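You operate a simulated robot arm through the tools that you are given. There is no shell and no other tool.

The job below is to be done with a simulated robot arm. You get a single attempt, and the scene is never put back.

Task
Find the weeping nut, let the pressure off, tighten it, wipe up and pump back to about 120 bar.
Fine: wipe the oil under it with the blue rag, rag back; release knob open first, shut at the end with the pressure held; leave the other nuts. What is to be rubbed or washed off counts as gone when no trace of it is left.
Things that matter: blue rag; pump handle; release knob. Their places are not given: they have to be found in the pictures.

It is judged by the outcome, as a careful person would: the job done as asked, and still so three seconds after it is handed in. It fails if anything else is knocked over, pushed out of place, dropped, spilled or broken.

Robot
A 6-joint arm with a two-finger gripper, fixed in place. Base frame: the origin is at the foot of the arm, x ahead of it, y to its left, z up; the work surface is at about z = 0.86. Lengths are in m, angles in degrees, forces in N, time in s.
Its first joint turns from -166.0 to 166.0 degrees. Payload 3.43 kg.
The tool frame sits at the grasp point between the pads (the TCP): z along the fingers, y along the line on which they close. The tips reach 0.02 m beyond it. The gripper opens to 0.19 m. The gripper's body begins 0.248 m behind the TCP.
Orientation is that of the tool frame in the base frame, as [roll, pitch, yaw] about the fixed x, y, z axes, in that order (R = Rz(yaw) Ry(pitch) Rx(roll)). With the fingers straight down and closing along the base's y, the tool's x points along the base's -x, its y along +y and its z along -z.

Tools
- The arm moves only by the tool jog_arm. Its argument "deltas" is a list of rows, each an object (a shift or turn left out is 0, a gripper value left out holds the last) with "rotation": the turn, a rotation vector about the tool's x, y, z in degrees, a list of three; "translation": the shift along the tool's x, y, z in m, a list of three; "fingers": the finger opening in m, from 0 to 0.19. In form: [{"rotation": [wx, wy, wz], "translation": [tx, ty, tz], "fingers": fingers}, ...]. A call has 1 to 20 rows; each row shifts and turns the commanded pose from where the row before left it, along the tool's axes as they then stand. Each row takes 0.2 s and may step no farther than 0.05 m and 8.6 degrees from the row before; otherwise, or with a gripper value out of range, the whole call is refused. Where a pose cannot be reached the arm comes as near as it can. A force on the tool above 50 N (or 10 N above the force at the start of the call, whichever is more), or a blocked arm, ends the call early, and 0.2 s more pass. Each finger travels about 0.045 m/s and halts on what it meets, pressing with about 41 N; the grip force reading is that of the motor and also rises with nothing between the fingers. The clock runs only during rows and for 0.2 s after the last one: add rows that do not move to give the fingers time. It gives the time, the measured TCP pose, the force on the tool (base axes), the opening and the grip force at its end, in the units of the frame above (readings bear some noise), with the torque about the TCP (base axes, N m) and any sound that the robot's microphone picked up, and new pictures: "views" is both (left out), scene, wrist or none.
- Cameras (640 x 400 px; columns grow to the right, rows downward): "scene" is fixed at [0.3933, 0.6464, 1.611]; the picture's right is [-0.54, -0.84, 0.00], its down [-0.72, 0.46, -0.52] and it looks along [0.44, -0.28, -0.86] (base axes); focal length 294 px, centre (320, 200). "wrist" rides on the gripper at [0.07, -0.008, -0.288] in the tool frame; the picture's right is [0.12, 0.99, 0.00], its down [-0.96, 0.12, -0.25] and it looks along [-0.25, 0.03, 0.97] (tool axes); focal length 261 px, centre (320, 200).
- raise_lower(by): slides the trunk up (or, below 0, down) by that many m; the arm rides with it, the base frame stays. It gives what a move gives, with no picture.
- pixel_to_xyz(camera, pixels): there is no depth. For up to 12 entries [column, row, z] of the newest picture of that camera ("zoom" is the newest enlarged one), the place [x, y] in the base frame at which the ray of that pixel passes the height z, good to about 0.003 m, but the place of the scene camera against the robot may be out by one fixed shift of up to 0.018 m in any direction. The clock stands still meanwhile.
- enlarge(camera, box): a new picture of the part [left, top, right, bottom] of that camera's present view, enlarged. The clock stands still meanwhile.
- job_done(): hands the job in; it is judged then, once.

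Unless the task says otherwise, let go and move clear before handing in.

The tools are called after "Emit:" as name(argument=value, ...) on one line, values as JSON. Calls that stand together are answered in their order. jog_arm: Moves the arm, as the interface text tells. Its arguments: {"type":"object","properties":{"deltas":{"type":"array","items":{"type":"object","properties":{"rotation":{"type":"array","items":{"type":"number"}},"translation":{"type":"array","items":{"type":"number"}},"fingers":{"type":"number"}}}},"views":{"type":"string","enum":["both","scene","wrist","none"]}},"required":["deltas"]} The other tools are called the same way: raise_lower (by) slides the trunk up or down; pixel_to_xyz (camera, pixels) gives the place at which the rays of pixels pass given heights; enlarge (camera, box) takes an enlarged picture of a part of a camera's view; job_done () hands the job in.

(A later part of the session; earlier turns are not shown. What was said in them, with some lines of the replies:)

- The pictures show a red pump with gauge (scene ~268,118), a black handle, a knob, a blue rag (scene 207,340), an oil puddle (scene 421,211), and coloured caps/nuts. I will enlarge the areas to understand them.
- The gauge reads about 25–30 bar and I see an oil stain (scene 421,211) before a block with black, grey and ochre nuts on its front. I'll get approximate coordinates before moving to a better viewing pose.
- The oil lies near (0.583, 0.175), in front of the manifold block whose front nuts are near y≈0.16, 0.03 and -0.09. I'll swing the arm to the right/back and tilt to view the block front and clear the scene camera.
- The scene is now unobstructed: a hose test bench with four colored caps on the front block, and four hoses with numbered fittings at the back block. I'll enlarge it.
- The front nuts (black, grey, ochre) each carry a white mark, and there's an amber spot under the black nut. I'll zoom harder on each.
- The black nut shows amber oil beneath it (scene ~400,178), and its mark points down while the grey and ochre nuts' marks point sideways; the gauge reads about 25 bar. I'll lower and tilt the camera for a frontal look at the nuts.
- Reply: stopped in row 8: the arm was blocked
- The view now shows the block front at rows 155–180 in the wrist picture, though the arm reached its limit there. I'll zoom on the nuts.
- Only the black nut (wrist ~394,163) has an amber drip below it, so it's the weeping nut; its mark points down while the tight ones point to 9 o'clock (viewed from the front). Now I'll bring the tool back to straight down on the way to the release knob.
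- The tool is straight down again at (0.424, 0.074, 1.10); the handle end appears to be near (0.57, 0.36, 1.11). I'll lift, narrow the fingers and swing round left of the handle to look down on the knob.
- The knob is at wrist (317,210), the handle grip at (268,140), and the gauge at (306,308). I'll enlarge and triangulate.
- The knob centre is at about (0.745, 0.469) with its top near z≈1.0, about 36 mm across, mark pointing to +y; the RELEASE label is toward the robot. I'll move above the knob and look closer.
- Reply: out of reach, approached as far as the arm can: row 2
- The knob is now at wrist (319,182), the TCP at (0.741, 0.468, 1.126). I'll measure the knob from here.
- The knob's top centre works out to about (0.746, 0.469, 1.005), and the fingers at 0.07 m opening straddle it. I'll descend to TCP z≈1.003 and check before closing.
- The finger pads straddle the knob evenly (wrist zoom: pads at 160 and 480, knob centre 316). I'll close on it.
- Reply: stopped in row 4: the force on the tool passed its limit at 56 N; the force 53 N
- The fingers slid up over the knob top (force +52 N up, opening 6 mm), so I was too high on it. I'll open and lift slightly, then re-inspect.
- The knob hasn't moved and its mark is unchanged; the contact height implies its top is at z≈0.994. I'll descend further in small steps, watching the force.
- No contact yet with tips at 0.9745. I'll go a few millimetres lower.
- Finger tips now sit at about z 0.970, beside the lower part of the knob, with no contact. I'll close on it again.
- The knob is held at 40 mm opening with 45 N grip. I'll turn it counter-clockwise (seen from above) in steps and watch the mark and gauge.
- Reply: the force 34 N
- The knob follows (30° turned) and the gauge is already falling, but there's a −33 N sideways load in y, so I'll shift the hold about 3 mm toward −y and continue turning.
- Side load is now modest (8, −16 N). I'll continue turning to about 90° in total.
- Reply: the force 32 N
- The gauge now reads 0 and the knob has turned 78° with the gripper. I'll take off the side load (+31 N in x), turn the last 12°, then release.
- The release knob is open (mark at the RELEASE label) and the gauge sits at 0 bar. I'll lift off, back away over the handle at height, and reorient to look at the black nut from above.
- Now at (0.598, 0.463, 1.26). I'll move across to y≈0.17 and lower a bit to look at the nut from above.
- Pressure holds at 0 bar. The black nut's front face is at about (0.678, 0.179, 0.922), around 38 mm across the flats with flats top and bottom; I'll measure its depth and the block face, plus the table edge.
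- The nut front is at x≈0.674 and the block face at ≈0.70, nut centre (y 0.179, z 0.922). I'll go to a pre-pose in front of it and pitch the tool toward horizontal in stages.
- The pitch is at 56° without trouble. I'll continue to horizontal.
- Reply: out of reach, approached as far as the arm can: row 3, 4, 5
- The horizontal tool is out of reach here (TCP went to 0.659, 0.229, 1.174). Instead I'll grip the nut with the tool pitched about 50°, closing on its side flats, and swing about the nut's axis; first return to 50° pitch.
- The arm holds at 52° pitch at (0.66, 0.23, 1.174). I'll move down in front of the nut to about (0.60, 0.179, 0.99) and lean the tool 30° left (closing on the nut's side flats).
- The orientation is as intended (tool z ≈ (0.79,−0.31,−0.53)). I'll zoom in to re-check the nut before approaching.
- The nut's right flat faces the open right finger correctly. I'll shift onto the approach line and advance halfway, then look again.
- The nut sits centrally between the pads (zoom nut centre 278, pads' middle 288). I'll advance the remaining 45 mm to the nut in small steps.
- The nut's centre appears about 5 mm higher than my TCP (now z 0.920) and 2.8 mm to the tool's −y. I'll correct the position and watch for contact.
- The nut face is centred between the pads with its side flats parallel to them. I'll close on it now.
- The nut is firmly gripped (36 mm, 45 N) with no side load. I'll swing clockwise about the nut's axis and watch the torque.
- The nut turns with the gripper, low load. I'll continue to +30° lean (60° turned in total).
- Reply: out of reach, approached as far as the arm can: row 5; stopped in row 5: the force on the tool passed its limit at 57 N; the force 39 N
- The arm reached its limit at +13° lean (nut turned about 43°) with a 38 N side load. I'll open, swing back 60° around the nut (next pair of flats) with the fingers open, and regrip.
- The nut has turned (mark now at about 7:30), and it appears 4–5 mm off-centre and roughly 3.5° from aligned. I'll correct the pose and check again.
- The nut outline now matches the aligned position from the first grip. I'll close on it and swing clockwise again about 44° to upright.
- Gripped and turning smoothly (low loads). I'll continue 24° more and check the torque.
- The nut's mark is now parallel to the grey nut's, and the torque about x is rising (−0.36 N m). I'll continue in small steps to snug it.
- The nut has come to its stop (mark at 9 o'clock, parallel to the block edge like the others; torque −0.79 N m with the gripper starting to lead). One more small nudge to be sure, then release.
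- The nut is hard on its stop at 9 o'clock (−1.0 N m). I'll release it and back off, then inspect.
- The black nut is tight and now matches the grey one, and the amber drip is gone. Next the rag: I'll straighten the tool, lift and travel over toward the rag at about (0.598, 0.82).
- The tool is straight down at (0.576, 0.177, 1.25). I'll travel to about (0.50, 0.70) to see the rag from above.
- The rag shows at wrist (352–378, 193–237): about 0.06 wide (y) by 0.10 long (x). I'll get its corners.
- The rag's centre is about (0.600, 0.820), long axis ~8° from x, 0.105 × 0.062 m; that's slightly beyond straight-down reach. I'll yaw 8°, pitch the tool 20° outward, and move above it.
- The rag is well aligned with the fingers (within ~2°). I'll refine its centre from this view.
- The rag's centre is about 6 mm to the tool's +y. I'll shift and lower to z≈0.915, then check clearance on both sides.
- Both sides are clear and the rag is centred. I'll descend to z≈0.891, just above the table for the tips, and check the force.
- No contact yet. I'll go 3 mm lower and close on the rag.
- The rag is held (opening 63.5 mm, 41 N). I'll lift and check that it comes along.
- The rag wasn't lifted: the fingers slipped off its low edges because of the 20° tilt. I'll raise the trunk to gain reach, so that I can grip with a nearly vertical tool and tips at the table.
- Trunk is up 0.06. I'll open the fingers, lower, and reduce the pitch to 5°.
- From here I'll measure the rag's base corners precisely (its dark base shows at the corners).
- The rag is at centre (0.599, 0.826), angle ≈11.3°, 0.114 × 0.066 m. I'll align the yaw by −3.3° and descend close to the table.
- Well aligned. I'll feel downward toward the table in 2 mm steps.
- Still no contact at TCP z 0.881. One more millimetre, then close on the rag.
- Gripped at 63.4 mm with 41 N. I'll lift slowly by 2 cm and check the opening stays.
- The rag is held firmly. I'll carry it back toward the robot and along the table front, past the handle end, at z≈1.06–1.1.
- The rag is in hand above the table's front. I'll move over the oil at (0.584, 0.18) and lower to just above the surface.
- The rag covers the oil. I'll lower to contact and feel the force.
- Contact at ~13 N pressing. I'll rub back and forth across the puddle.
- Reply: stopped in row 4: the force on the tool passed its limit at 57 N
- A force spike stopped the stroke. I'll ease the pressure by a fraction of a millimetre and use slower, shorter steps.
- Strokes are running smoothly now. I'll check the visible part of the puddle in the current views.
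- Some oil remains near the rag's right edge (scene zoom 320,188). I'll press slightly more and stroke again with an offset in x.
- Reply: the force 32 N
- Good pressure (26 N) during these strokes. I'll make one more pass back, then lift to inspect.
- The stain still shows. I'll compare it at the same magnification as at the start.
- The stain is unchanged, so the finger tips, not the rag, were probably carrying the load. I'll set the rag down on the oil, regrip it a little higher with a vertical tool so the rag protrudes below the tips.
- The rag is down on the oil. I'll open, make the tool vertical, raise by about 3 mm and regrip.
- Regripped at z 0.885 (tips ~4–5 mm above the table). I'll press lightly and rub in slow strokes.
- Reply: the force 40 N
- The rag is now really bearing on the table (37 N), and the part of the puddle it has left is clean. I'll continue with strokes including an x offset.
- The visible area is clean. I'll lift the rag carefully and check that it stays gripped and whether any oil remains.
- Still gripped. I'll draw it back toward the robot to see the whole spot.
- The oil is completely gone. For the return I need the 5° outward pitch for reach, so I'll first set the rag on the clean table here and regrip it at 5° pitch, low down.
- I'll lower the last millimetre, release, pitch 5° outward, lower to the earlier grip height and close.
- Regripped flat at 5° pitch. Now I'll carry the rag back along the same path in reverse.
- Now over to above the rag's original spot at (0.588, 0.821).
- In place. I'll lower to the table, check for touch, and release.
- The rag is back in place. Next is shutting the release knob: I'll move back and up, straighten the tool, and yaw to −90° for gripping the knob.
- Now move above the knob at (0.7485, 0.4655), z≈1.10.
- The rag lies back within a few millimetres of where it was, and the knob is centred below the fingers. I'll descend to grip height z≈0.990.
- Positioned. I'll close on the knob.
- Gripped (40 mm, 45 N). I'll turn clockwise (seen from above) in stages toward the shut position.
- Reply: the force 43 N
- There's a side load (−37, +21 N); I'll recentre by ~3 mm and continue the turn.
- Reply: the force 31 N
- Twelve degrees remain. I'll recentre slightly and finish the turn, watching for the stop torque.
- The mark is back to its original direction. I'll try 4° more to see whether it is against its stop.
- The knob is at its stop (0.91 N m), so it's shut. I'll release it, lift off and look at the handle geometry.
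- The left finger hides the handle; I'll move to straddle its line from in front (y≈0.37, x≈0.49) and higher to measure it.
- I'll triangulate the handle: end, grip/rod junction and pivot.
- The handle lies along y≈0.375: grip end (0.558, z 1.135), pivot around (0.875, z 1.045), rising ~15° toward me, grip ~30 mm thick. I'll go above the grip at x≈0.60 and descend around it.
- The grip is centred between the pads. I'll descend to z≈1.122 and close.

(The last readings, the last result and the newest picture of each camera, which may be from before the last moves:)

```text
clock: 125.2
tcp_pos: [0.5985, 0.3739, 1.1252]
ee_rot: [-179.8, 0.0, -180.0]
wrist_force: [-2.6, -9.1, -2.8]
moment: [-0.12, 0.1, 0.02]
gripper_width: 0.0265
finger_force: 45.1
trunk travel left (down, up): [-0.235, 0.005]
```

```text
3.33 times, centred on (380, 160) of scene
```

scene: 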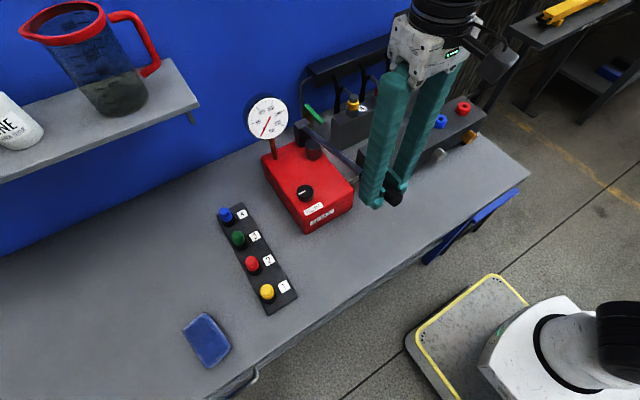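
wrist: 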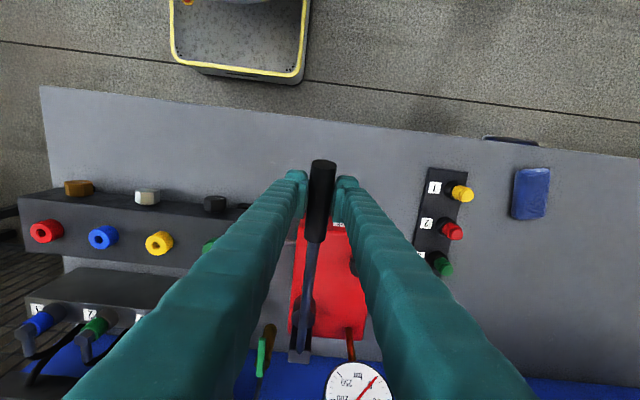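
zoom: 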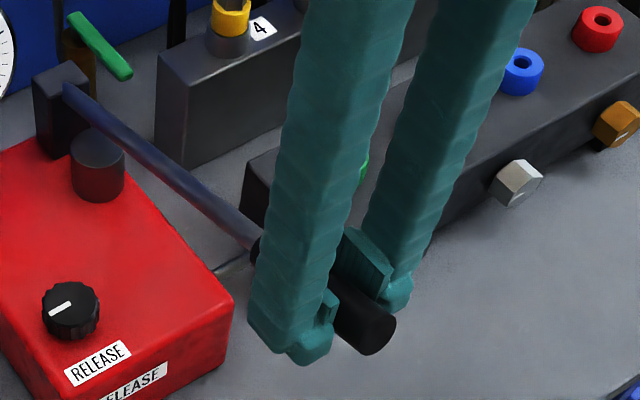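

The grip is held (26.5 mm, 45 N). I'll start a slow down-stroke along the arc and watch the force and gauge.

Emit:
jog_arm(deltas=[{"translation": [0.0035, 0, 0.0147]}, {"translation": [0.0033, 0, 0.0147]}, {"translation": [0.0021, 0, 0.0149]}, {"translation": [0.0017, 0, 0.015]}], views="both")

Emit:
enlarge(camera="scene", box=[230, 80, 310, 150])

```text
clock: 126.2
tcp_pos: [0.5883, 0.3746, 1.0667]
ee_rot: [-179.8, 0.0, -180.0]
wrist_force: [-5.4, -4.1, 5.5]
moment: [-0.01, -0.95, -0.08]
gripper_width: 0.0266
finger_force: 44.7
trunk travel left (down, up): [-0.235, 0.005]
```

scene: 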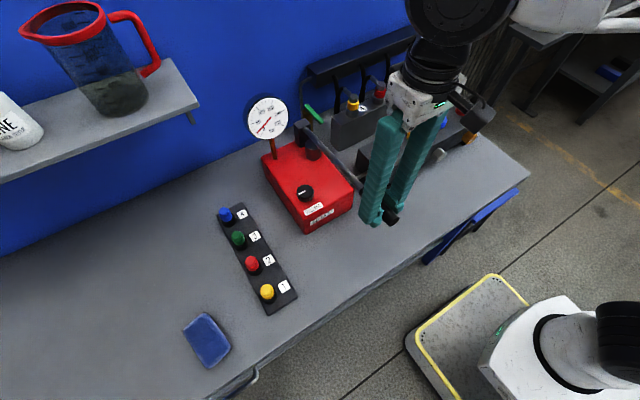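
wrist: 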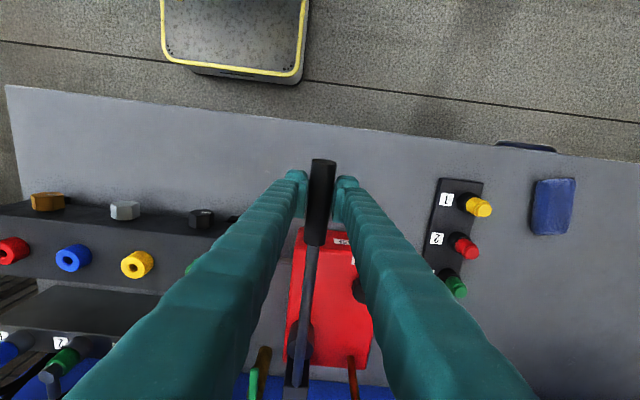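

```text
5.71 times, centred on (270, 115) of scene
```

zoom: 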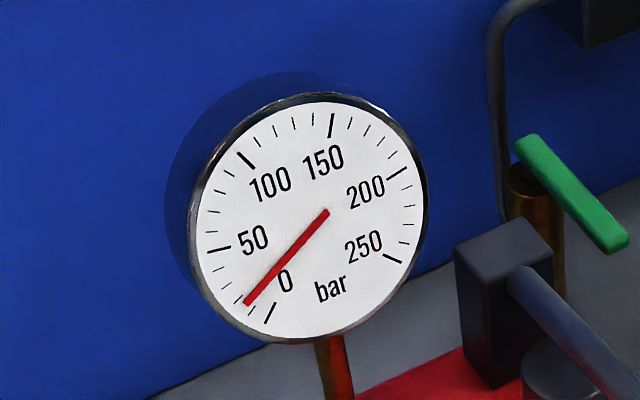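

The gauge has risen to about 15 bar on half a stroke, with low force. I'll continue the down-stroke.

Emit:
jog_arm(deltas=[{"translation": [0.0004, 0, 0.015]}, {"translation": [0.0003, 0, 0.015]}, {"translation": [-0.0013, 0, 0.015]}, {"translation": [-0.0013, 0, 0.015]}], views="scene")

Emit:
enlarge(camera="scene", box=[230, 80, 310, 150])

Emit:
enlarge(camera="scene", box=[280, 100, 430, 240])

```text
clock: 127.2
tcp_pos: [0.5889, 0.3737, 1.0068]
ee_rot: [-179.8, 0.0, 179.9]
wrist_force: [-13.6, -3.5, 3.1]
moment: [-0.05, -0.22, 0.04]
gripper_width: 0.0267
finger_force: 44.9
trunk travel left (down, up): [-0.235, 0.005]
```

scene: 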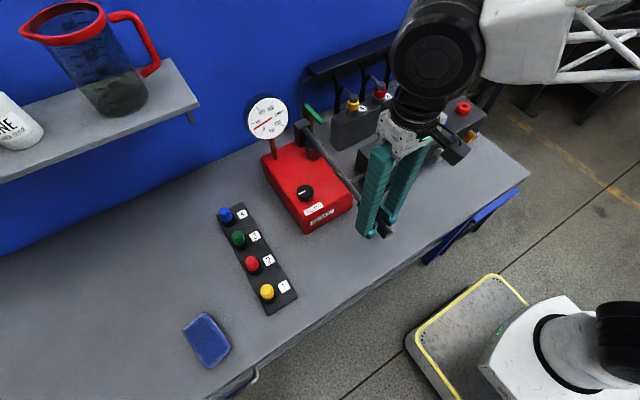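

```text
5.71 times, centred on (270, 115) of scene
```

zoom: 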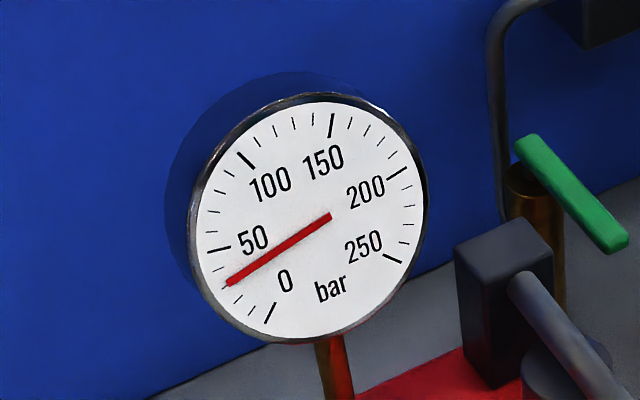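

```text
2.86 times, centred on (355, 170) of scene
```

zoom: 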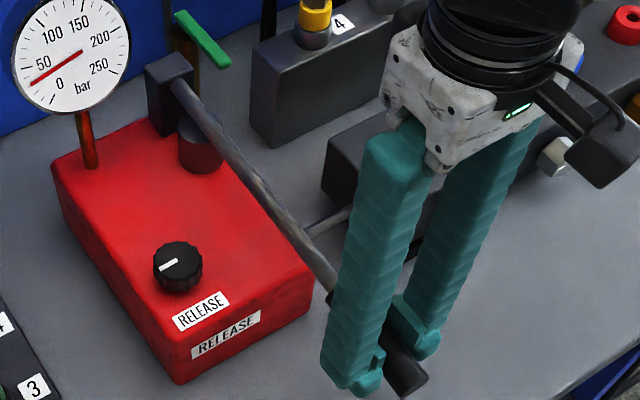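

About 33 bar now. A −14 N pull in x shows the pivot is a bit lower than assumed; I'll continue down with no x correction.

Emit:
jog_arm(deltas=[{"translation": [0.0012, 0, 0.012]}, {"translation": [0, 0, 0.012]}, {"translation": [-0.0005, 0, 0.012]}], views="scene")

Emit:
enlarge(camera="scene", box=[230, 80, 310, 150])

Emit:
enlarge(camera="scene", box=[280, 100, 430, 240])

```text
clock: 128.0
tcp_pos: [0.5887, 0.3745, 0.9734]
ee_rot: [180.0, 0.2, 179.9]
wrist_force: [5.4, 7.6, 39.6]
moment: [0.01, 0.21, -0.05]
gripper_width: 0.024
finger_force: 44.7
trunk travel left (down, up): [-0.235, 0.005]
```

scene: 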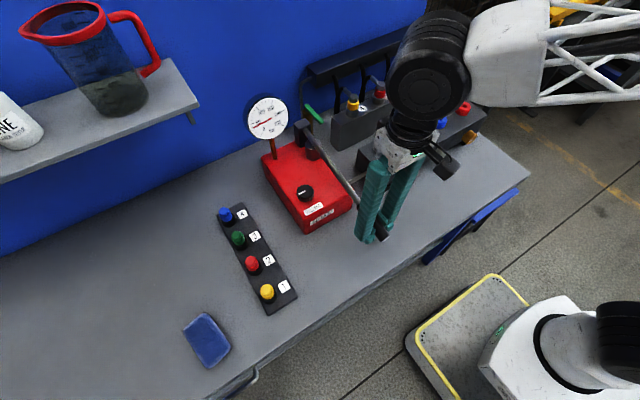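

```text
5.71 times, centred on (270, 115) of scene
```

zoom: 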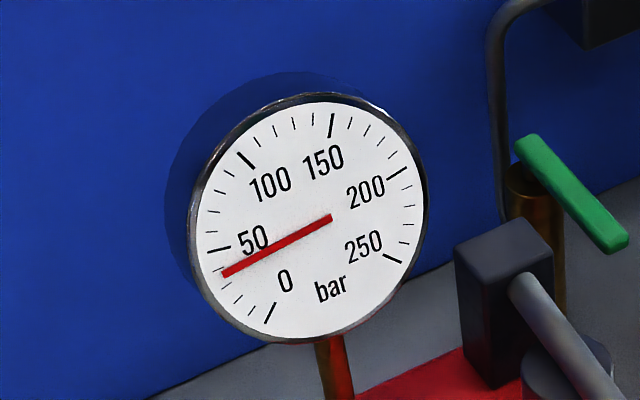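

```text
2.86 times, centred on (355, 170) of scene
```

zoom: 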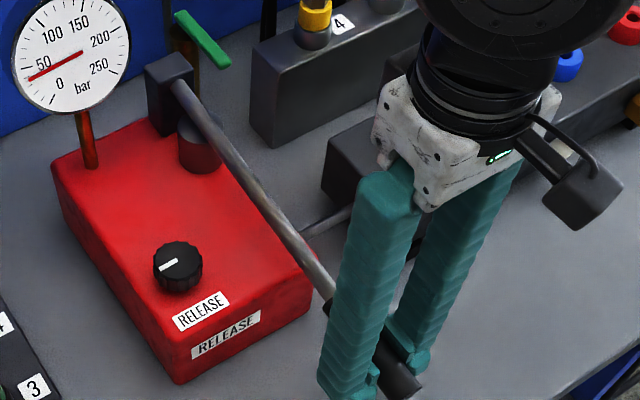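

The gauge shows about 39 bar and the handle has reached its lower stop (40 N up), so a full stroke gives ~39–40 bar: three strokes should make ~120. I'll raise the handle along the arc.

Emit:
jog_arm(deltas=[{"translation": [0, 0, -0.012]}, {"translation": [0.0005, 0, -0.015]}, {"translation": [0.0007, 0, -0.015]}, {"translation": [0.0005, 0, -0.015]}, {"translation": [0, 0, -0.015]}, {"translation": [-0.001, 0, -0.015]}, {"translation": [-0.0016, 0, -0.015]}], views="scene")

Emit:
enlarge(camera="scene", box=[230, 80, 310, 150])

Emit:
enlarge(camera="scene", box=[280, 100, 430, 240])

```text
clock: 129.6
tcp_pos: [0.5913, 0.3752, 1.0727]
ee_rot: [-179.9, 0.0, 179.9]
wrist_force: [7.1, 3.8, -3.4]
moment: [-0.01, 0.67, 0.18]
gripper_width: 0.0239
finger_force: 45.0
trunk travel left (down, up): [-0.235, 0.005]
```

scene: 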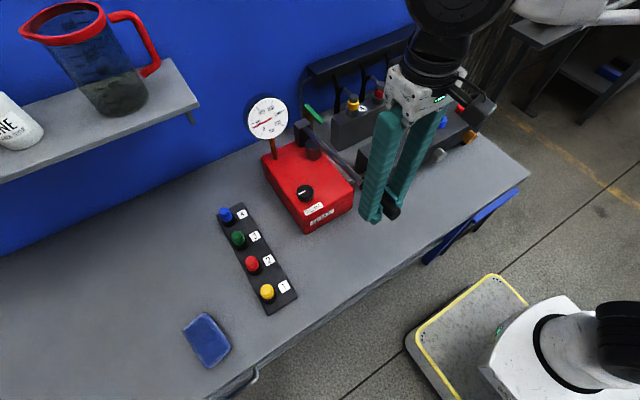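

```text
5.71 times, centred on (270, 115) of scene
```

zoom: 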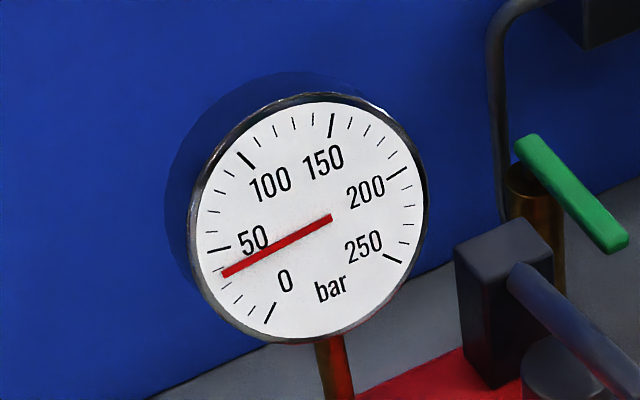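

```text
2.86 times, centred on (355, 170) of scene
```

zoom: 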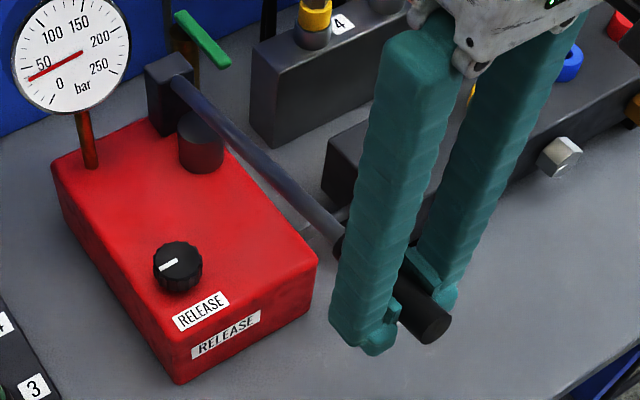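

Pressure holds at ~38 bar on the way up. I'll continue to the top, watching for the upper stop.

Emit:
jog_arm(deltas=[{"translation": [-0.0015, 0, -0.015]}, {"translation": [-0.0025, 0, -0.015]}, {"translation": [-0.003, 0, -0.012]}, {}], views="scene")

Emit:
enlarge(camera="scene", box=[280, 100, 430, 240])

```text
clock: 130.6
tcp_pos: [0.5989, 0.3748, 1.1124]
ee_rot: [-179.7, -0.2, -179.9]
wrist_force: [7.8, -2.2, -40.2]
moment: [0.12, 0.26, 0.24]
gripper_width: 0.0235
finger_force: 45.1
trunk travel left (down, up): [-0.235, 0.005]
```

scene: 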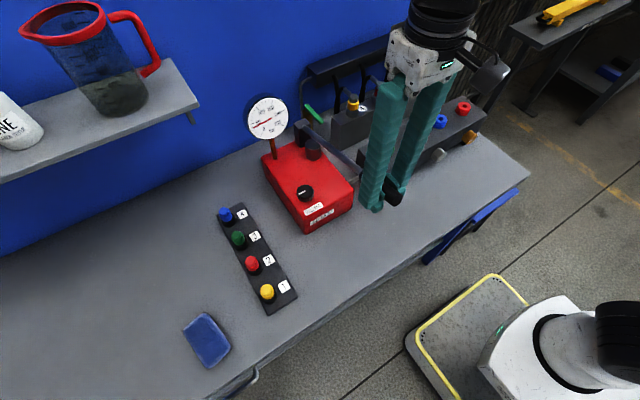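

```text
2.86 times, centred on (355, 170) of scene
```

zoom: 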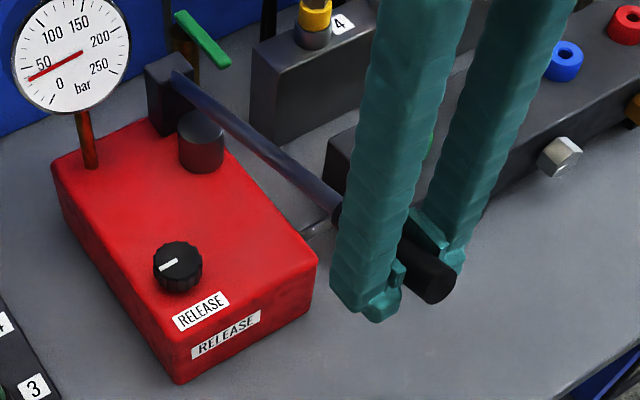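

The upper stop is reached (−40 N). Now the second full down-stroke.

Emit:
jog_arm(deltas=[{"translation": [0.003, 0, 0.012]}, {"translation": [0.0025, 0, 0.015]}, {"translation": [0.0015, 0, 0.015]}, {"translation": [0.0016, 0, 0.015]}, {"translation": [0.001, 0, 0.015]}, {"translation": [0, 0, 0.015]}, {"translation": [-0.0005, 0, 0.015]}, {"translation": [-0.0007, 0, 0.015]}, {"translation": [-0.0005, 0, 0.013]}, {"translation": [-0.0003, 0, 0.006]}], views="scene")

Emit:
enlarge(camera="scene", box=[230, 80, 310, 150])

Emit:
enlarge(camera="scene", box=[280, 100, 430, 240])

```text
clock: 132.8
tcp_pos: [0.5895, 0.3748, 0.9789]
ee_rot: [-179.8, 0.1, 180.0]
wrist_force: [-7.8, -3.4, 6.2]
moment: [0.03, -1.42, -0.03]
gripper_width: 0.0235
finger_force: 45.3
trunk travel left (down, up): [-0.235, 0.005]
```

scene: 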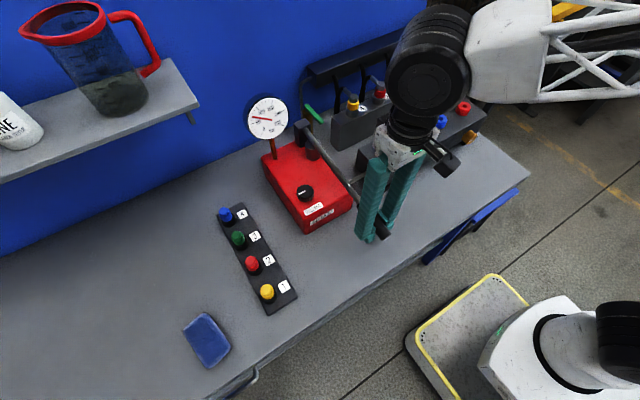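

```text
5.71 times, centred on (270, 115) of scene
```

zoom: 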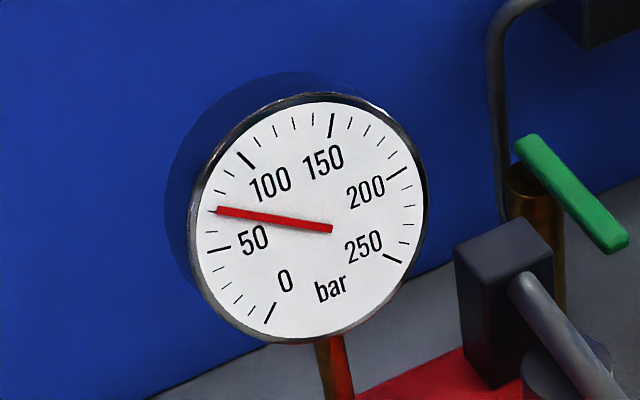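

```text
2.86 times, centred on (355, 170) of scene
```

zoom: 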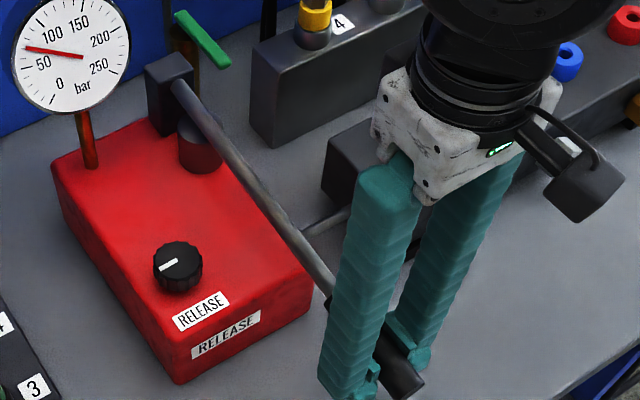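

About 70–72 bar. A few more millimetres remain before the stop; I'll finish the stroke.

Emit:
jog_arm(deltas=[{"translation": [-0.0003, 0, 0.005]}, {"translation": [-0.0002, 0, 0.004]}], views="scene")

Emit:
enlarge(camera="scene", box=[245, 90, 295, 140])

```text
clock: 133.4
tcp_pos: [0.5904, 0.3744, 0.9695]
ee_rot: [-180.0, 0.1, -179.9]
wrist_force: [0.6, 0.6, 11.1]
moment: [-0.06, -0.69, 0.03]
gripper_width: 0.0238
finger_force: 45.1
trunk travel left (down, up): [-0.235, 0.005]
```

scene: 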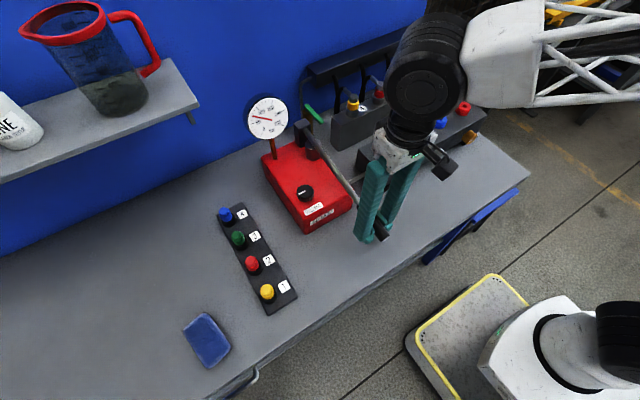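

```text
8.00 times, centred on (270, 115) of scene
```

zoom: 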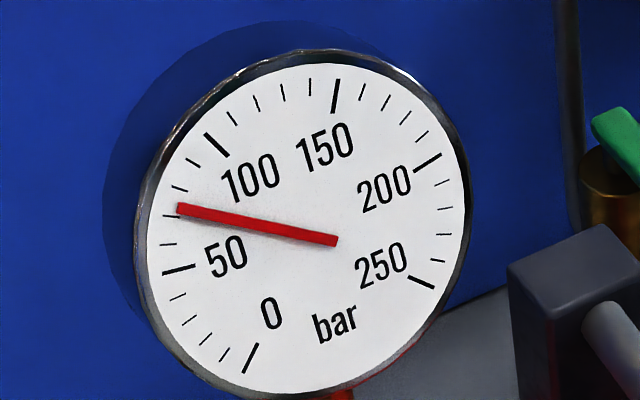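

About 74 bar with only 11 N reaction; I'll press on to the lower stop.

Emit:
jog_arm(deltas=[{"translation": [0, 0, 0.004]}, {"translation": [0, 0, 0.003]}], views="scene")

Emit:
enlarge(camera="scene", box=[245, 90, 295, 140])

```text
clock: 134.0
tcp_pos: [0.5915, 0.3758, 0.966]
ee_rot: [-179.9, 0.2, 179.9]
wrist_force: [6.9, 5.8, 42.6]
moment: [-0.07, 0.07, -0.03]
gripper_width: 0.0236
finger_force: 44.7
trunk travel left (down, up): [-0.235, 0.005]
```

scene: 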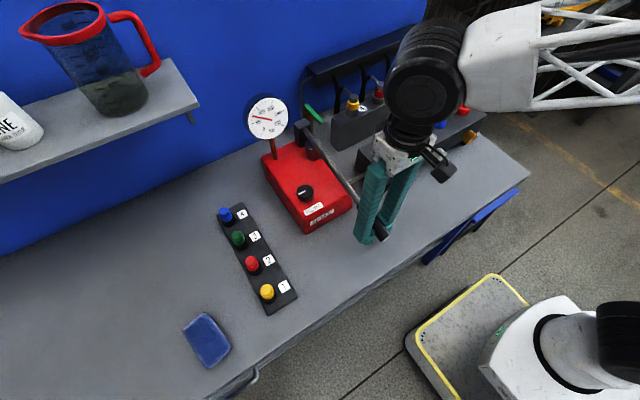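

```text
8.00 times, centred on (270, 115) of scene
```

zoom: 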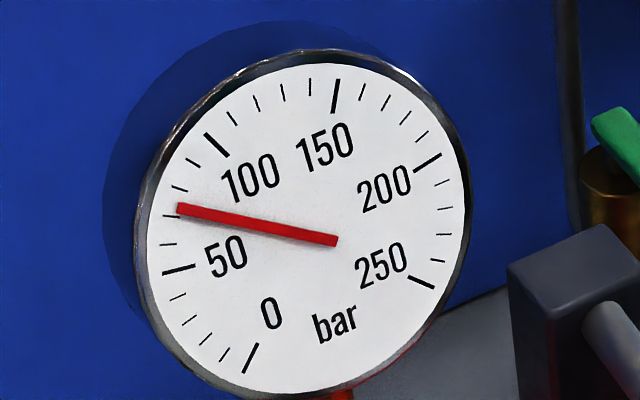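

Lower stop reached, about 75 bar. I'll raise the handle to the top again.

Emit:
jog_arm(deltas=[{"translation": [0, 0, -0.012]}, {"translation": [0.0005, 0, -0.015]}, {"translation": [0.0007, 0, -0.015]}, {"translation": [0.0005, 0, -0.015]}, {"translation": [0, 0, -0.015]}, {"translation": [-0.001, 0, -0.015]}, {"translation": [-0.0016, 0, -0.015]}, {"translation": [-0.0015, 0, -0.015]}, {"translation": [-0.0022, 0, -0.015]}, {"translation": [-0.002, 0, -0.008]}], views="scene")

Emit:
enlarge(camera="scene", box=[245, 90, 295, 140])

Emit:
enlarge(camera="scene", box=[280, 100, 430, 240])

```text
clock: 136.2
tcp_pos: [0.5993, 0.3744, 1.1025]
ee_rot: [-179.8, 0.1, -179.9]
wrist_force: [30.6, -4.3, -10.2]
moment: [0.1, 1.08, 0.17]
gripper_width: 0.0234
finger_force: 45.4
trunk travel left (down, up): [-0.235, 0.005]
```

scene: 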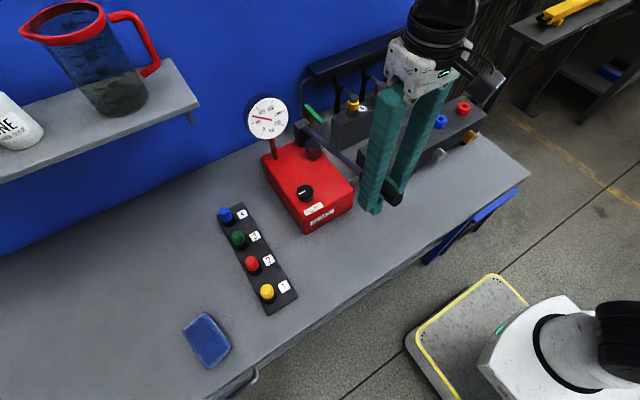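

```text
8.00 times, centred on (270, 115) of scene
```

zoom: 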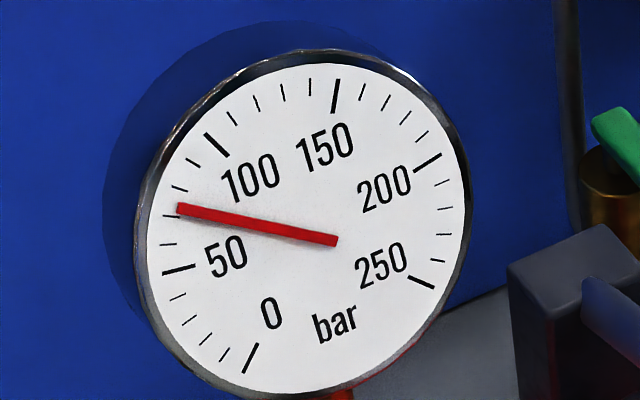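

```text
2.86 times, centred on (355, 170) of scene
```

zoom: 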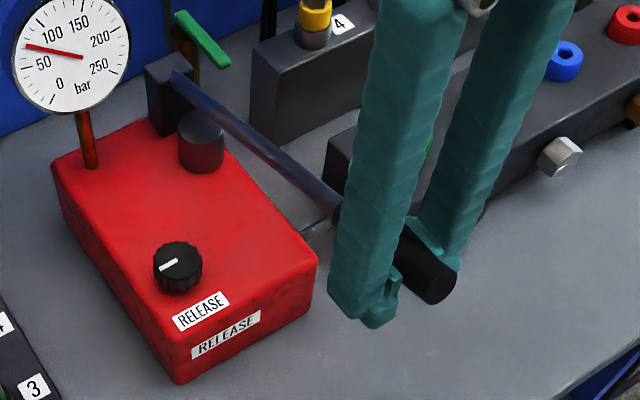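

Near the top, pressure held at 75 bar. I'll ease the x-load, then make the third down-stroke.

Emit:
jog_arm(deltas=[{"translation": [-0.0025, 0, -0.003]}, {"translation": [0.003, 0, 0.012]}, {"translation": [0.003, 0, 0.015]}, {"translation": [0.002, 0, 0.015]}, {"translation": [0.0016, 0, 0.015]}, {"translation": [0.001, 0, 0.015]}, {"translation": [0, 0, 0.015]}, {"translation": [0, 0, 0.015]}, {"translation": [-0.0006, 0, 0.015]}, {"translation": [-0.0006, 0, 0.013]}, {"translation": [-0.0003, 0, 0.008]}], views="scene")

Emit:
enlarge(camera="scene", box=[245, 90, 295, 140])

```text
clock: 138.6
tcp_pos: [0.5916, 0.3751, 0.9682]
ee_rot: [-179.9, 0.1, 180.0]
wrist_force: [0.1, 7.2, 8.8]
moment: [-0.16, -1.59, 0.05]
gripper_width: 0.0235
finger_force: 45.2
trunk travel left (down, up): [-0.235, 0.005]
```

scene: 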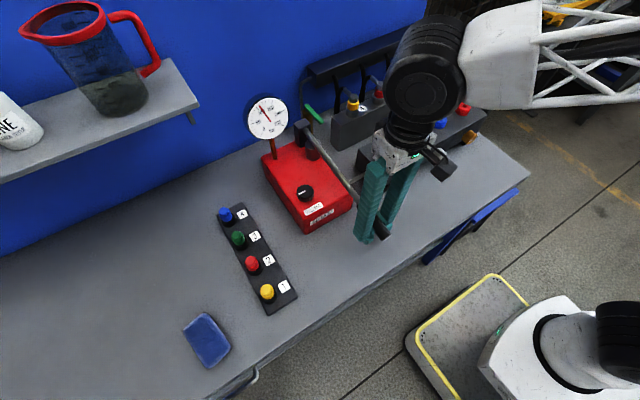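

```text
8.00 times, centred on (270, 115) of scene
```

zoom: 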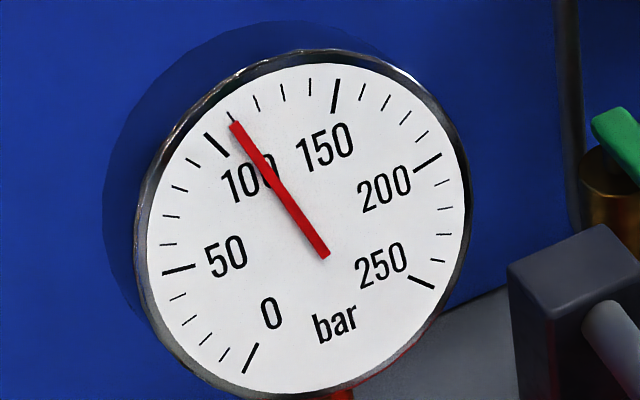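

About 110 bar. I'll finish this stroke to the stop, then raise the handle partway for a short top-up stroke.

Emit:
jog_arm(deltas=[{"translation": [0, 0, 0.004]}, {"translation": [0, 0, 0.003]}, {}], views="scene")

Emit:
enlarge(camera="scene", box=[245, 90, 295, 140])

```text
clock: 139.4
tcp_pos: [0.5916, 0.3749, 0.9606]
ee_rot: [-179.8, 0.1, 179.8]
wrist_force: [18.9, 8.5, 9.0]
moment: [-0.14, -0.73, 0.04]
gripper_width: 0.0236
finger_force: 45.0
trunk travel left (down, up): [-0.235, 0.005]
```

scene: 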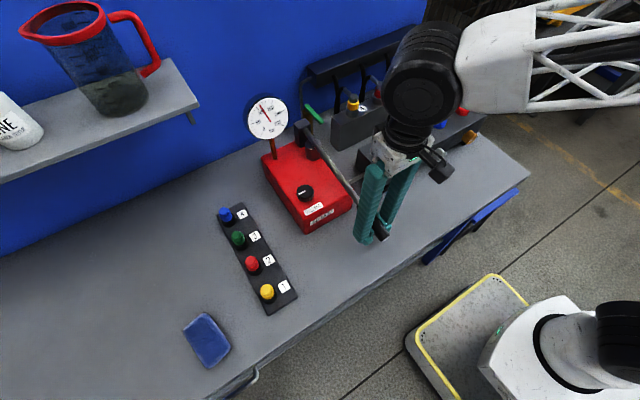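

```text
8.00 times, centred on (270, 115) of scene
```

zoom: 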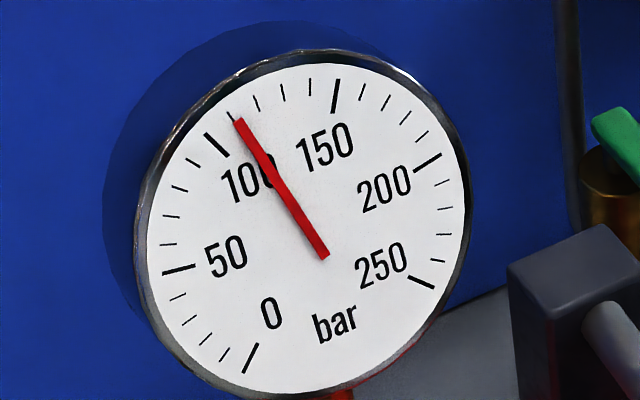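

About 112 bar. I'll raise the handle ~34 mm and press down again for roughly 8 bar more.

Emit:
jog_arm(deltas=[{"translation": [0.001, 0, -0.012]}, {"translation": [0.001, 0, -0.012]}, {"translation": [0.0005, 0, -0.01]}, {}, {"translation": [-0.0005, 0, 0.01]}, {"translation": [-0.0005, 0, 0.01]}, {}], views="scene")

Emit:
enlarge(camera="scene", box=[245, 90, 295, 140])

```text
clock: 141.0
tcp_pos: [0.5886, 0.3753, 0.9739]
ee_rot: [-179.8, 0.0, -180.0]
wrist_force: [2.1, 3.2, 7.3]
moment: [-0.05, -1.29, -0.06]
gripper_width: 0.0233
finger_force: 45.5
trunk travel left (down, up): [-0.235, 0.005]
```

scene: 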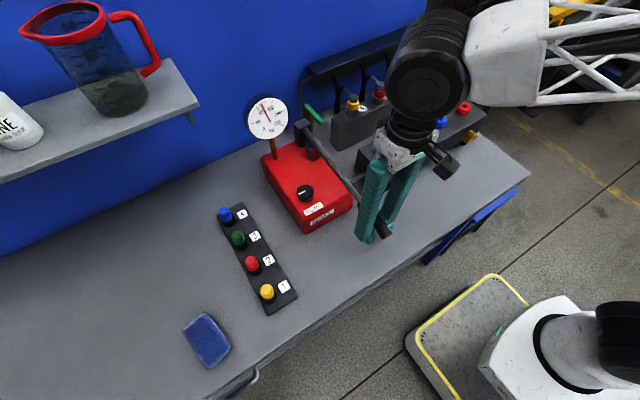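

```text
8.00 times, centred on (270, 115) of scene
```

zoom: 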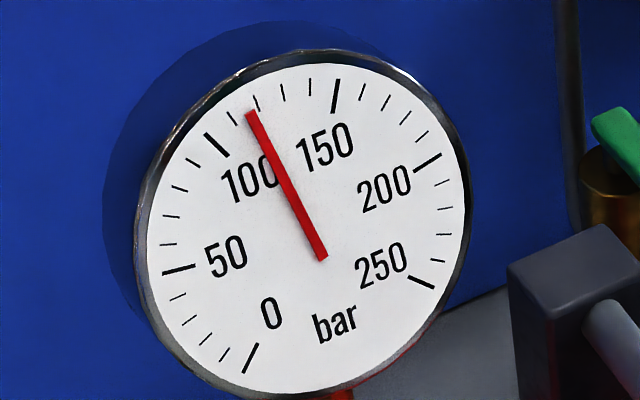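

About 117 bar. I'll press about 12 mm further.

Emit:
jog_arm(deltas=[{"translation": [-0.0003, 0, 0.006]}, {"translation": [-0.0003, 0, 0.005]}, {}], views="scene")

Emit:
enlarge(camera="scene", box=[245, 90, 295, 140])

```text
clock: 141.8
tcp_pos: [0.5891, 0.3748, 0.9639]
ee_rot: [-179.8, 0.0, -179.9]
wrist_force: [5.9, 3.9, 6.9]
moment: [0.0, -0.87, -0.05]
gripper_width: 0.0233
finger_force: 45.2
trunk travel left (down, up): [-0.235, 0.005]
```

scene: 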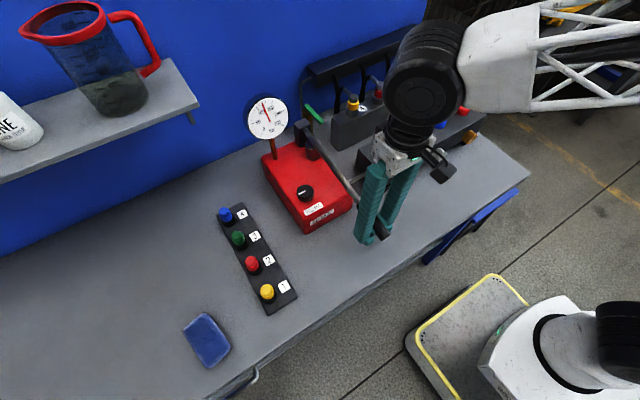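

```text
8.00 times, centred on (270, 115) of scene
```

zoom: 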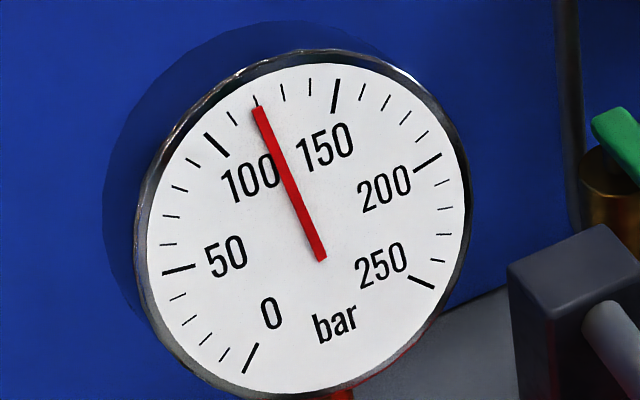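

The needle stands right on the 120 bar tick. I'll let go of the handle (near its lower stop) and lift clear.

Emit:
jog_arm(deltas=[{"fingers": 0.07}, {}, {}, {"translation": [0, 0, -0.03]}, {"translation": [0, 0, -0.045]}, {"translation": [0, 0, -0.045]}, {"translation": [0.03, 0, -0.045]}, {"translation": [0.045, -0.02, -0.02]}, {"translation": [0.045, -0.02, 0]}, {}], views="both")

Emit:
enlarge(camera="scene", box=[245, 90, 295, 140])

Emit:
enlarge(camera="scene", box=[280, 100, 430, 240])

```text
refused: row 7 steps farther than a row can; nothing moved
```

```text
8.00 times, centred on (270, 115) of scene
```

zoom: 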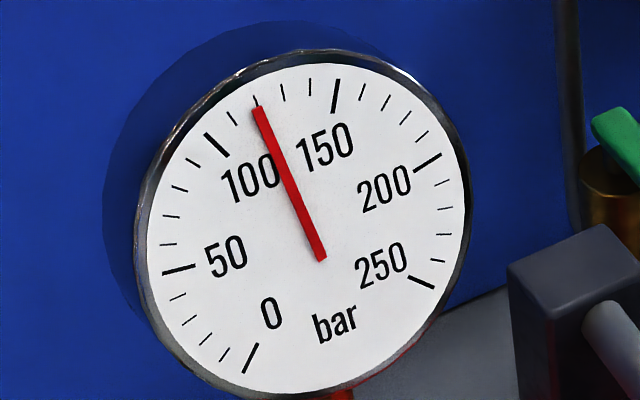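

```text
2.86 times, centred on (355, 170) of scene
```

zoom: 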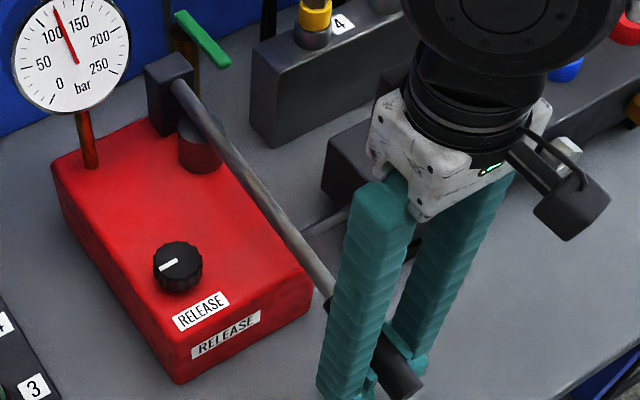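

The call was refused for one over-long row and nothing moved; pressure is still 120 bar. I'll repeat with shorter steps.

Emit:
jog_arm(deltas=[{"fingers": 0.07}, {}, {}, {"translation": [0, 0, -0.03]}, {"translation": [0, 0, -0.045]}, {"translation": [0, 0, -0.045]}, {"translation": [0, 0, -0.045]}, {"translation": [0, 0, -0.045]}, {"translation": [0.04, -0.02, 0]}, {"translation": [0.04, -0.02, 0]}, {}], views="both")

Emit:
enlarge(camera="scene", box=[245, 90, 295, 140])

Emit:
enlarge(camera="scene", box=[280, 100, 430, 240])

```text
clock: 144.2
tcp_pos: [0.5097, 0.3337, 1.1753]
ee_rot: [-179.8, 0.0, -180.0]
wrist_force: [0.4, -0.5, 0.3]
moment: [0.06, -0.04, -0.03]
gripper_width: 0.0698
finger_force: 0.1
trunk travel left (down, up): [-0.235, 0.005]
```

scene: 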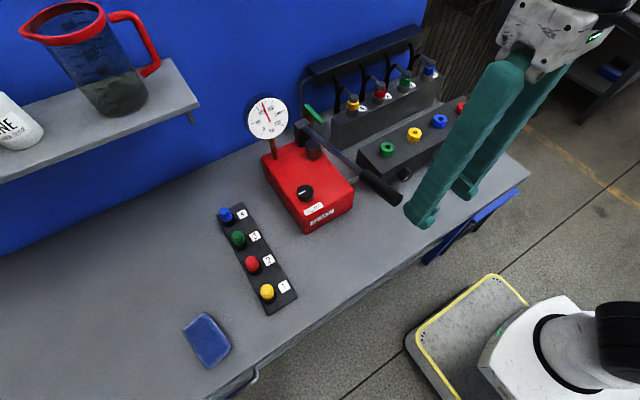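
wrist: 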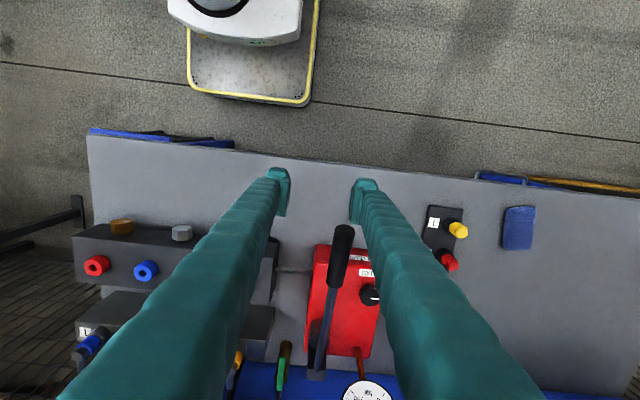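

```text
8.00 times, centred on (270, 115) of scene
```

zoom: 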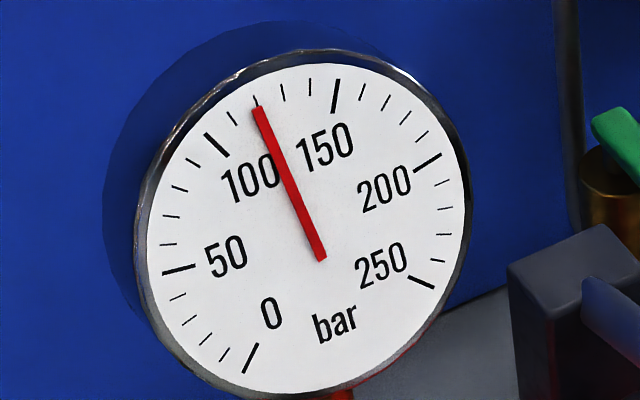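

```text
2.86 times, centred on (355, 170) of scene
```

zoom: 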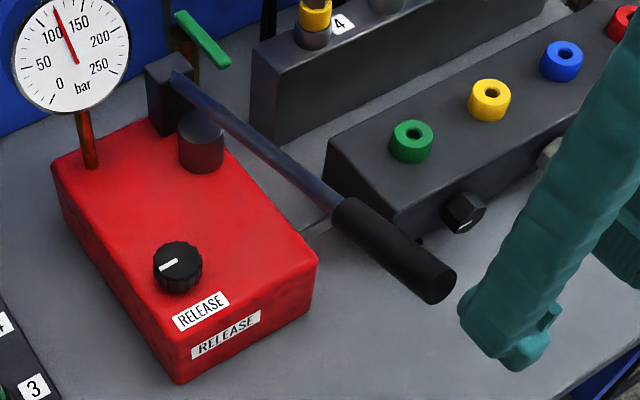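

The handle sprang back up by itself, and the gauge still reads 120 bar. I'll move the arm clear and inspect the nut, the table and the gauge again.

Emit:
jog_arm(deltas=[{"translation": [0.02, -0.04, -0.02]}, {"translation": [0.02, -0.04, -0.02]}, {"translation": [0.02, -0.04, -0.02]}, {"translation": [0.02, -0.04, 0]}, {"translation": [0, -0.045, 0]}, {"translation": [0, -0.045, 0]}, {"rotation": [0, -8, 0]}, {"rotation": [0, -8, 0]}, {"rotation": [0, -8, 0]}, {"rotation": [0, -8, 0]}], views="both")

Emit:
enlarge(camera="scene", box=[245, 90, 295, 140])

Emit:
enlarge(camera="scene", box=[360, 110, 480, 240])

Emit:
enlarge(camera="scene", box=[380, 150, 440, 200])

Emit:
enlarge(camera="scene", box=[170, 180, 330, 380])

```text
clock: 146.4
tcp_pos: [0.4303, 0.0873, 1.2344]
ee_rot: [-179.7, 32.1, -179.9]
wrist_force: [0.7, 1.1, -0.2]
moment: [-0.25, 0.08, -0.14]
gripper_width: 0.07
finger_force: 0.0
trunk travel left (down, up): [-0.235, 0.005]
```

scene: 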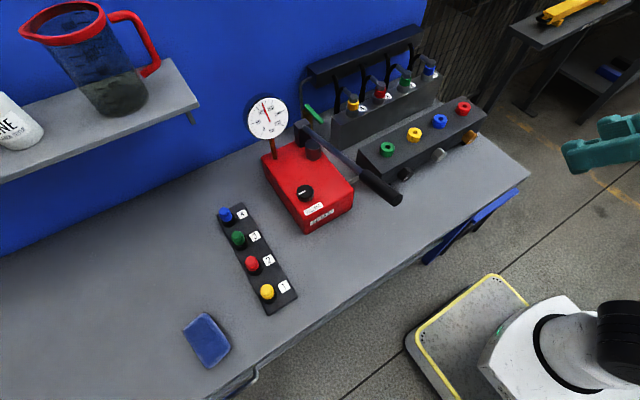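
wrist: 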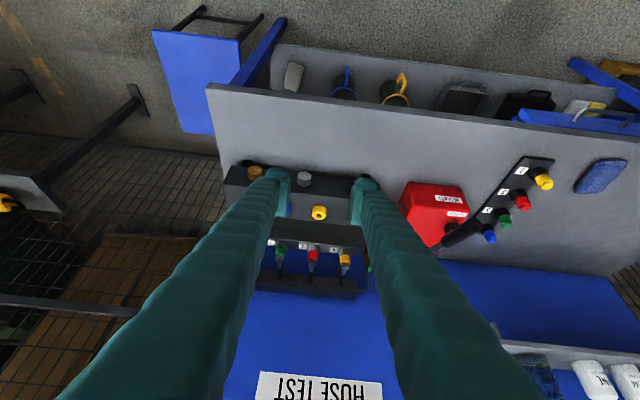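

```text
8.00 times, centred on (270, 115) of scene
```

zoom: 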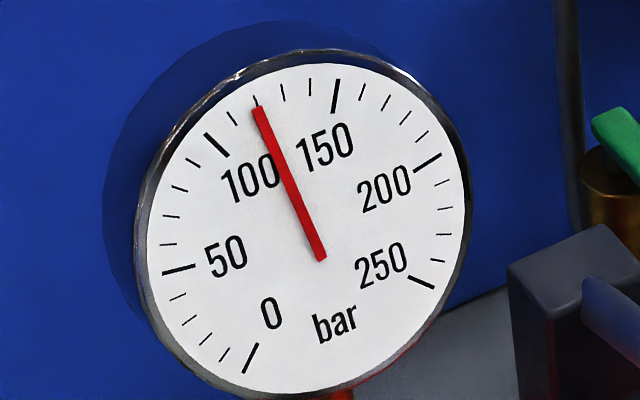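

```text
3.08 times, centred on (420, 175) of scene
```

zoom: 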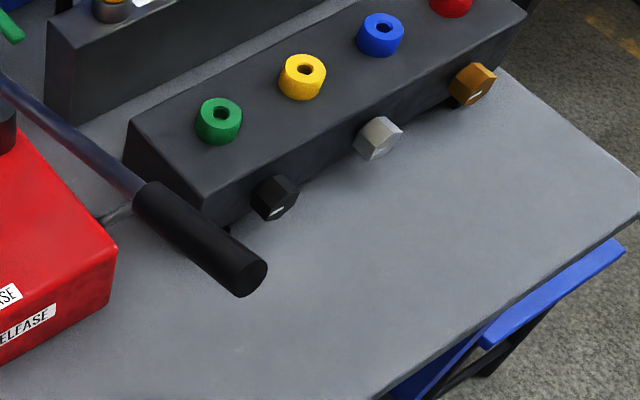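

```text
8.00 times, centred on (410, 175) of scene
```

zoom: 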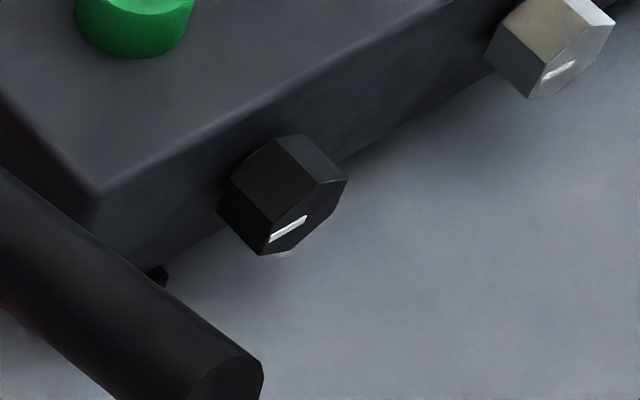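

```text
2.00 times, centred on (250, 280) of scene
```

zoom: 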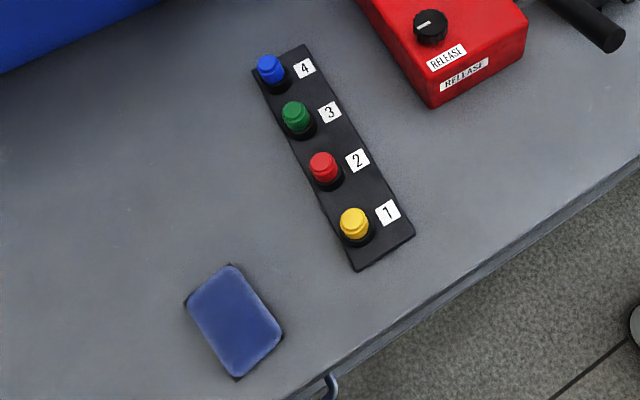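

The gauge still reads 120 bar about 5 s after the last stroke, and the release knob is shut. The black nut's mark lines up with the others and there is no drip below it. The table is clean (scene zoom), the rag is back in its place, and nothing else has moved, so I'm handing in.

Emit:
job_done()

```text
The job is handed in.
```

The job is done and handed in. The black nut was the one weeping: it had oil dripping beneath it and its mark sat about 90° off the others.

- **Pressure off:** I opened the release knob first and the gauge fell to 0 bar.
- **Nut:** I tightened the black nut to its stop. Its mark now matches the grey and ochre nuts, the drip is gone, and I left the other nuts alone.
- **Oil:** The first wipe did nothing because the fingertips, not the rag, were touching the table. I regripped the rag higher and wiped again, and no trace shows now.
- **Rag:** My first grip slipped and moved the rag slightly. It is now back within a few millimetres of where it started.
- **Pressure back:** I shut the release knob to its stop, then pumped to 120 bar. The gauge still read 120 about five seconds later, and no new oil showed under the nut.

The pump handle springs back up by itself when released. The trunk is still 0.06 m above its starting height, because I raised it for the rag and did not lower it again.
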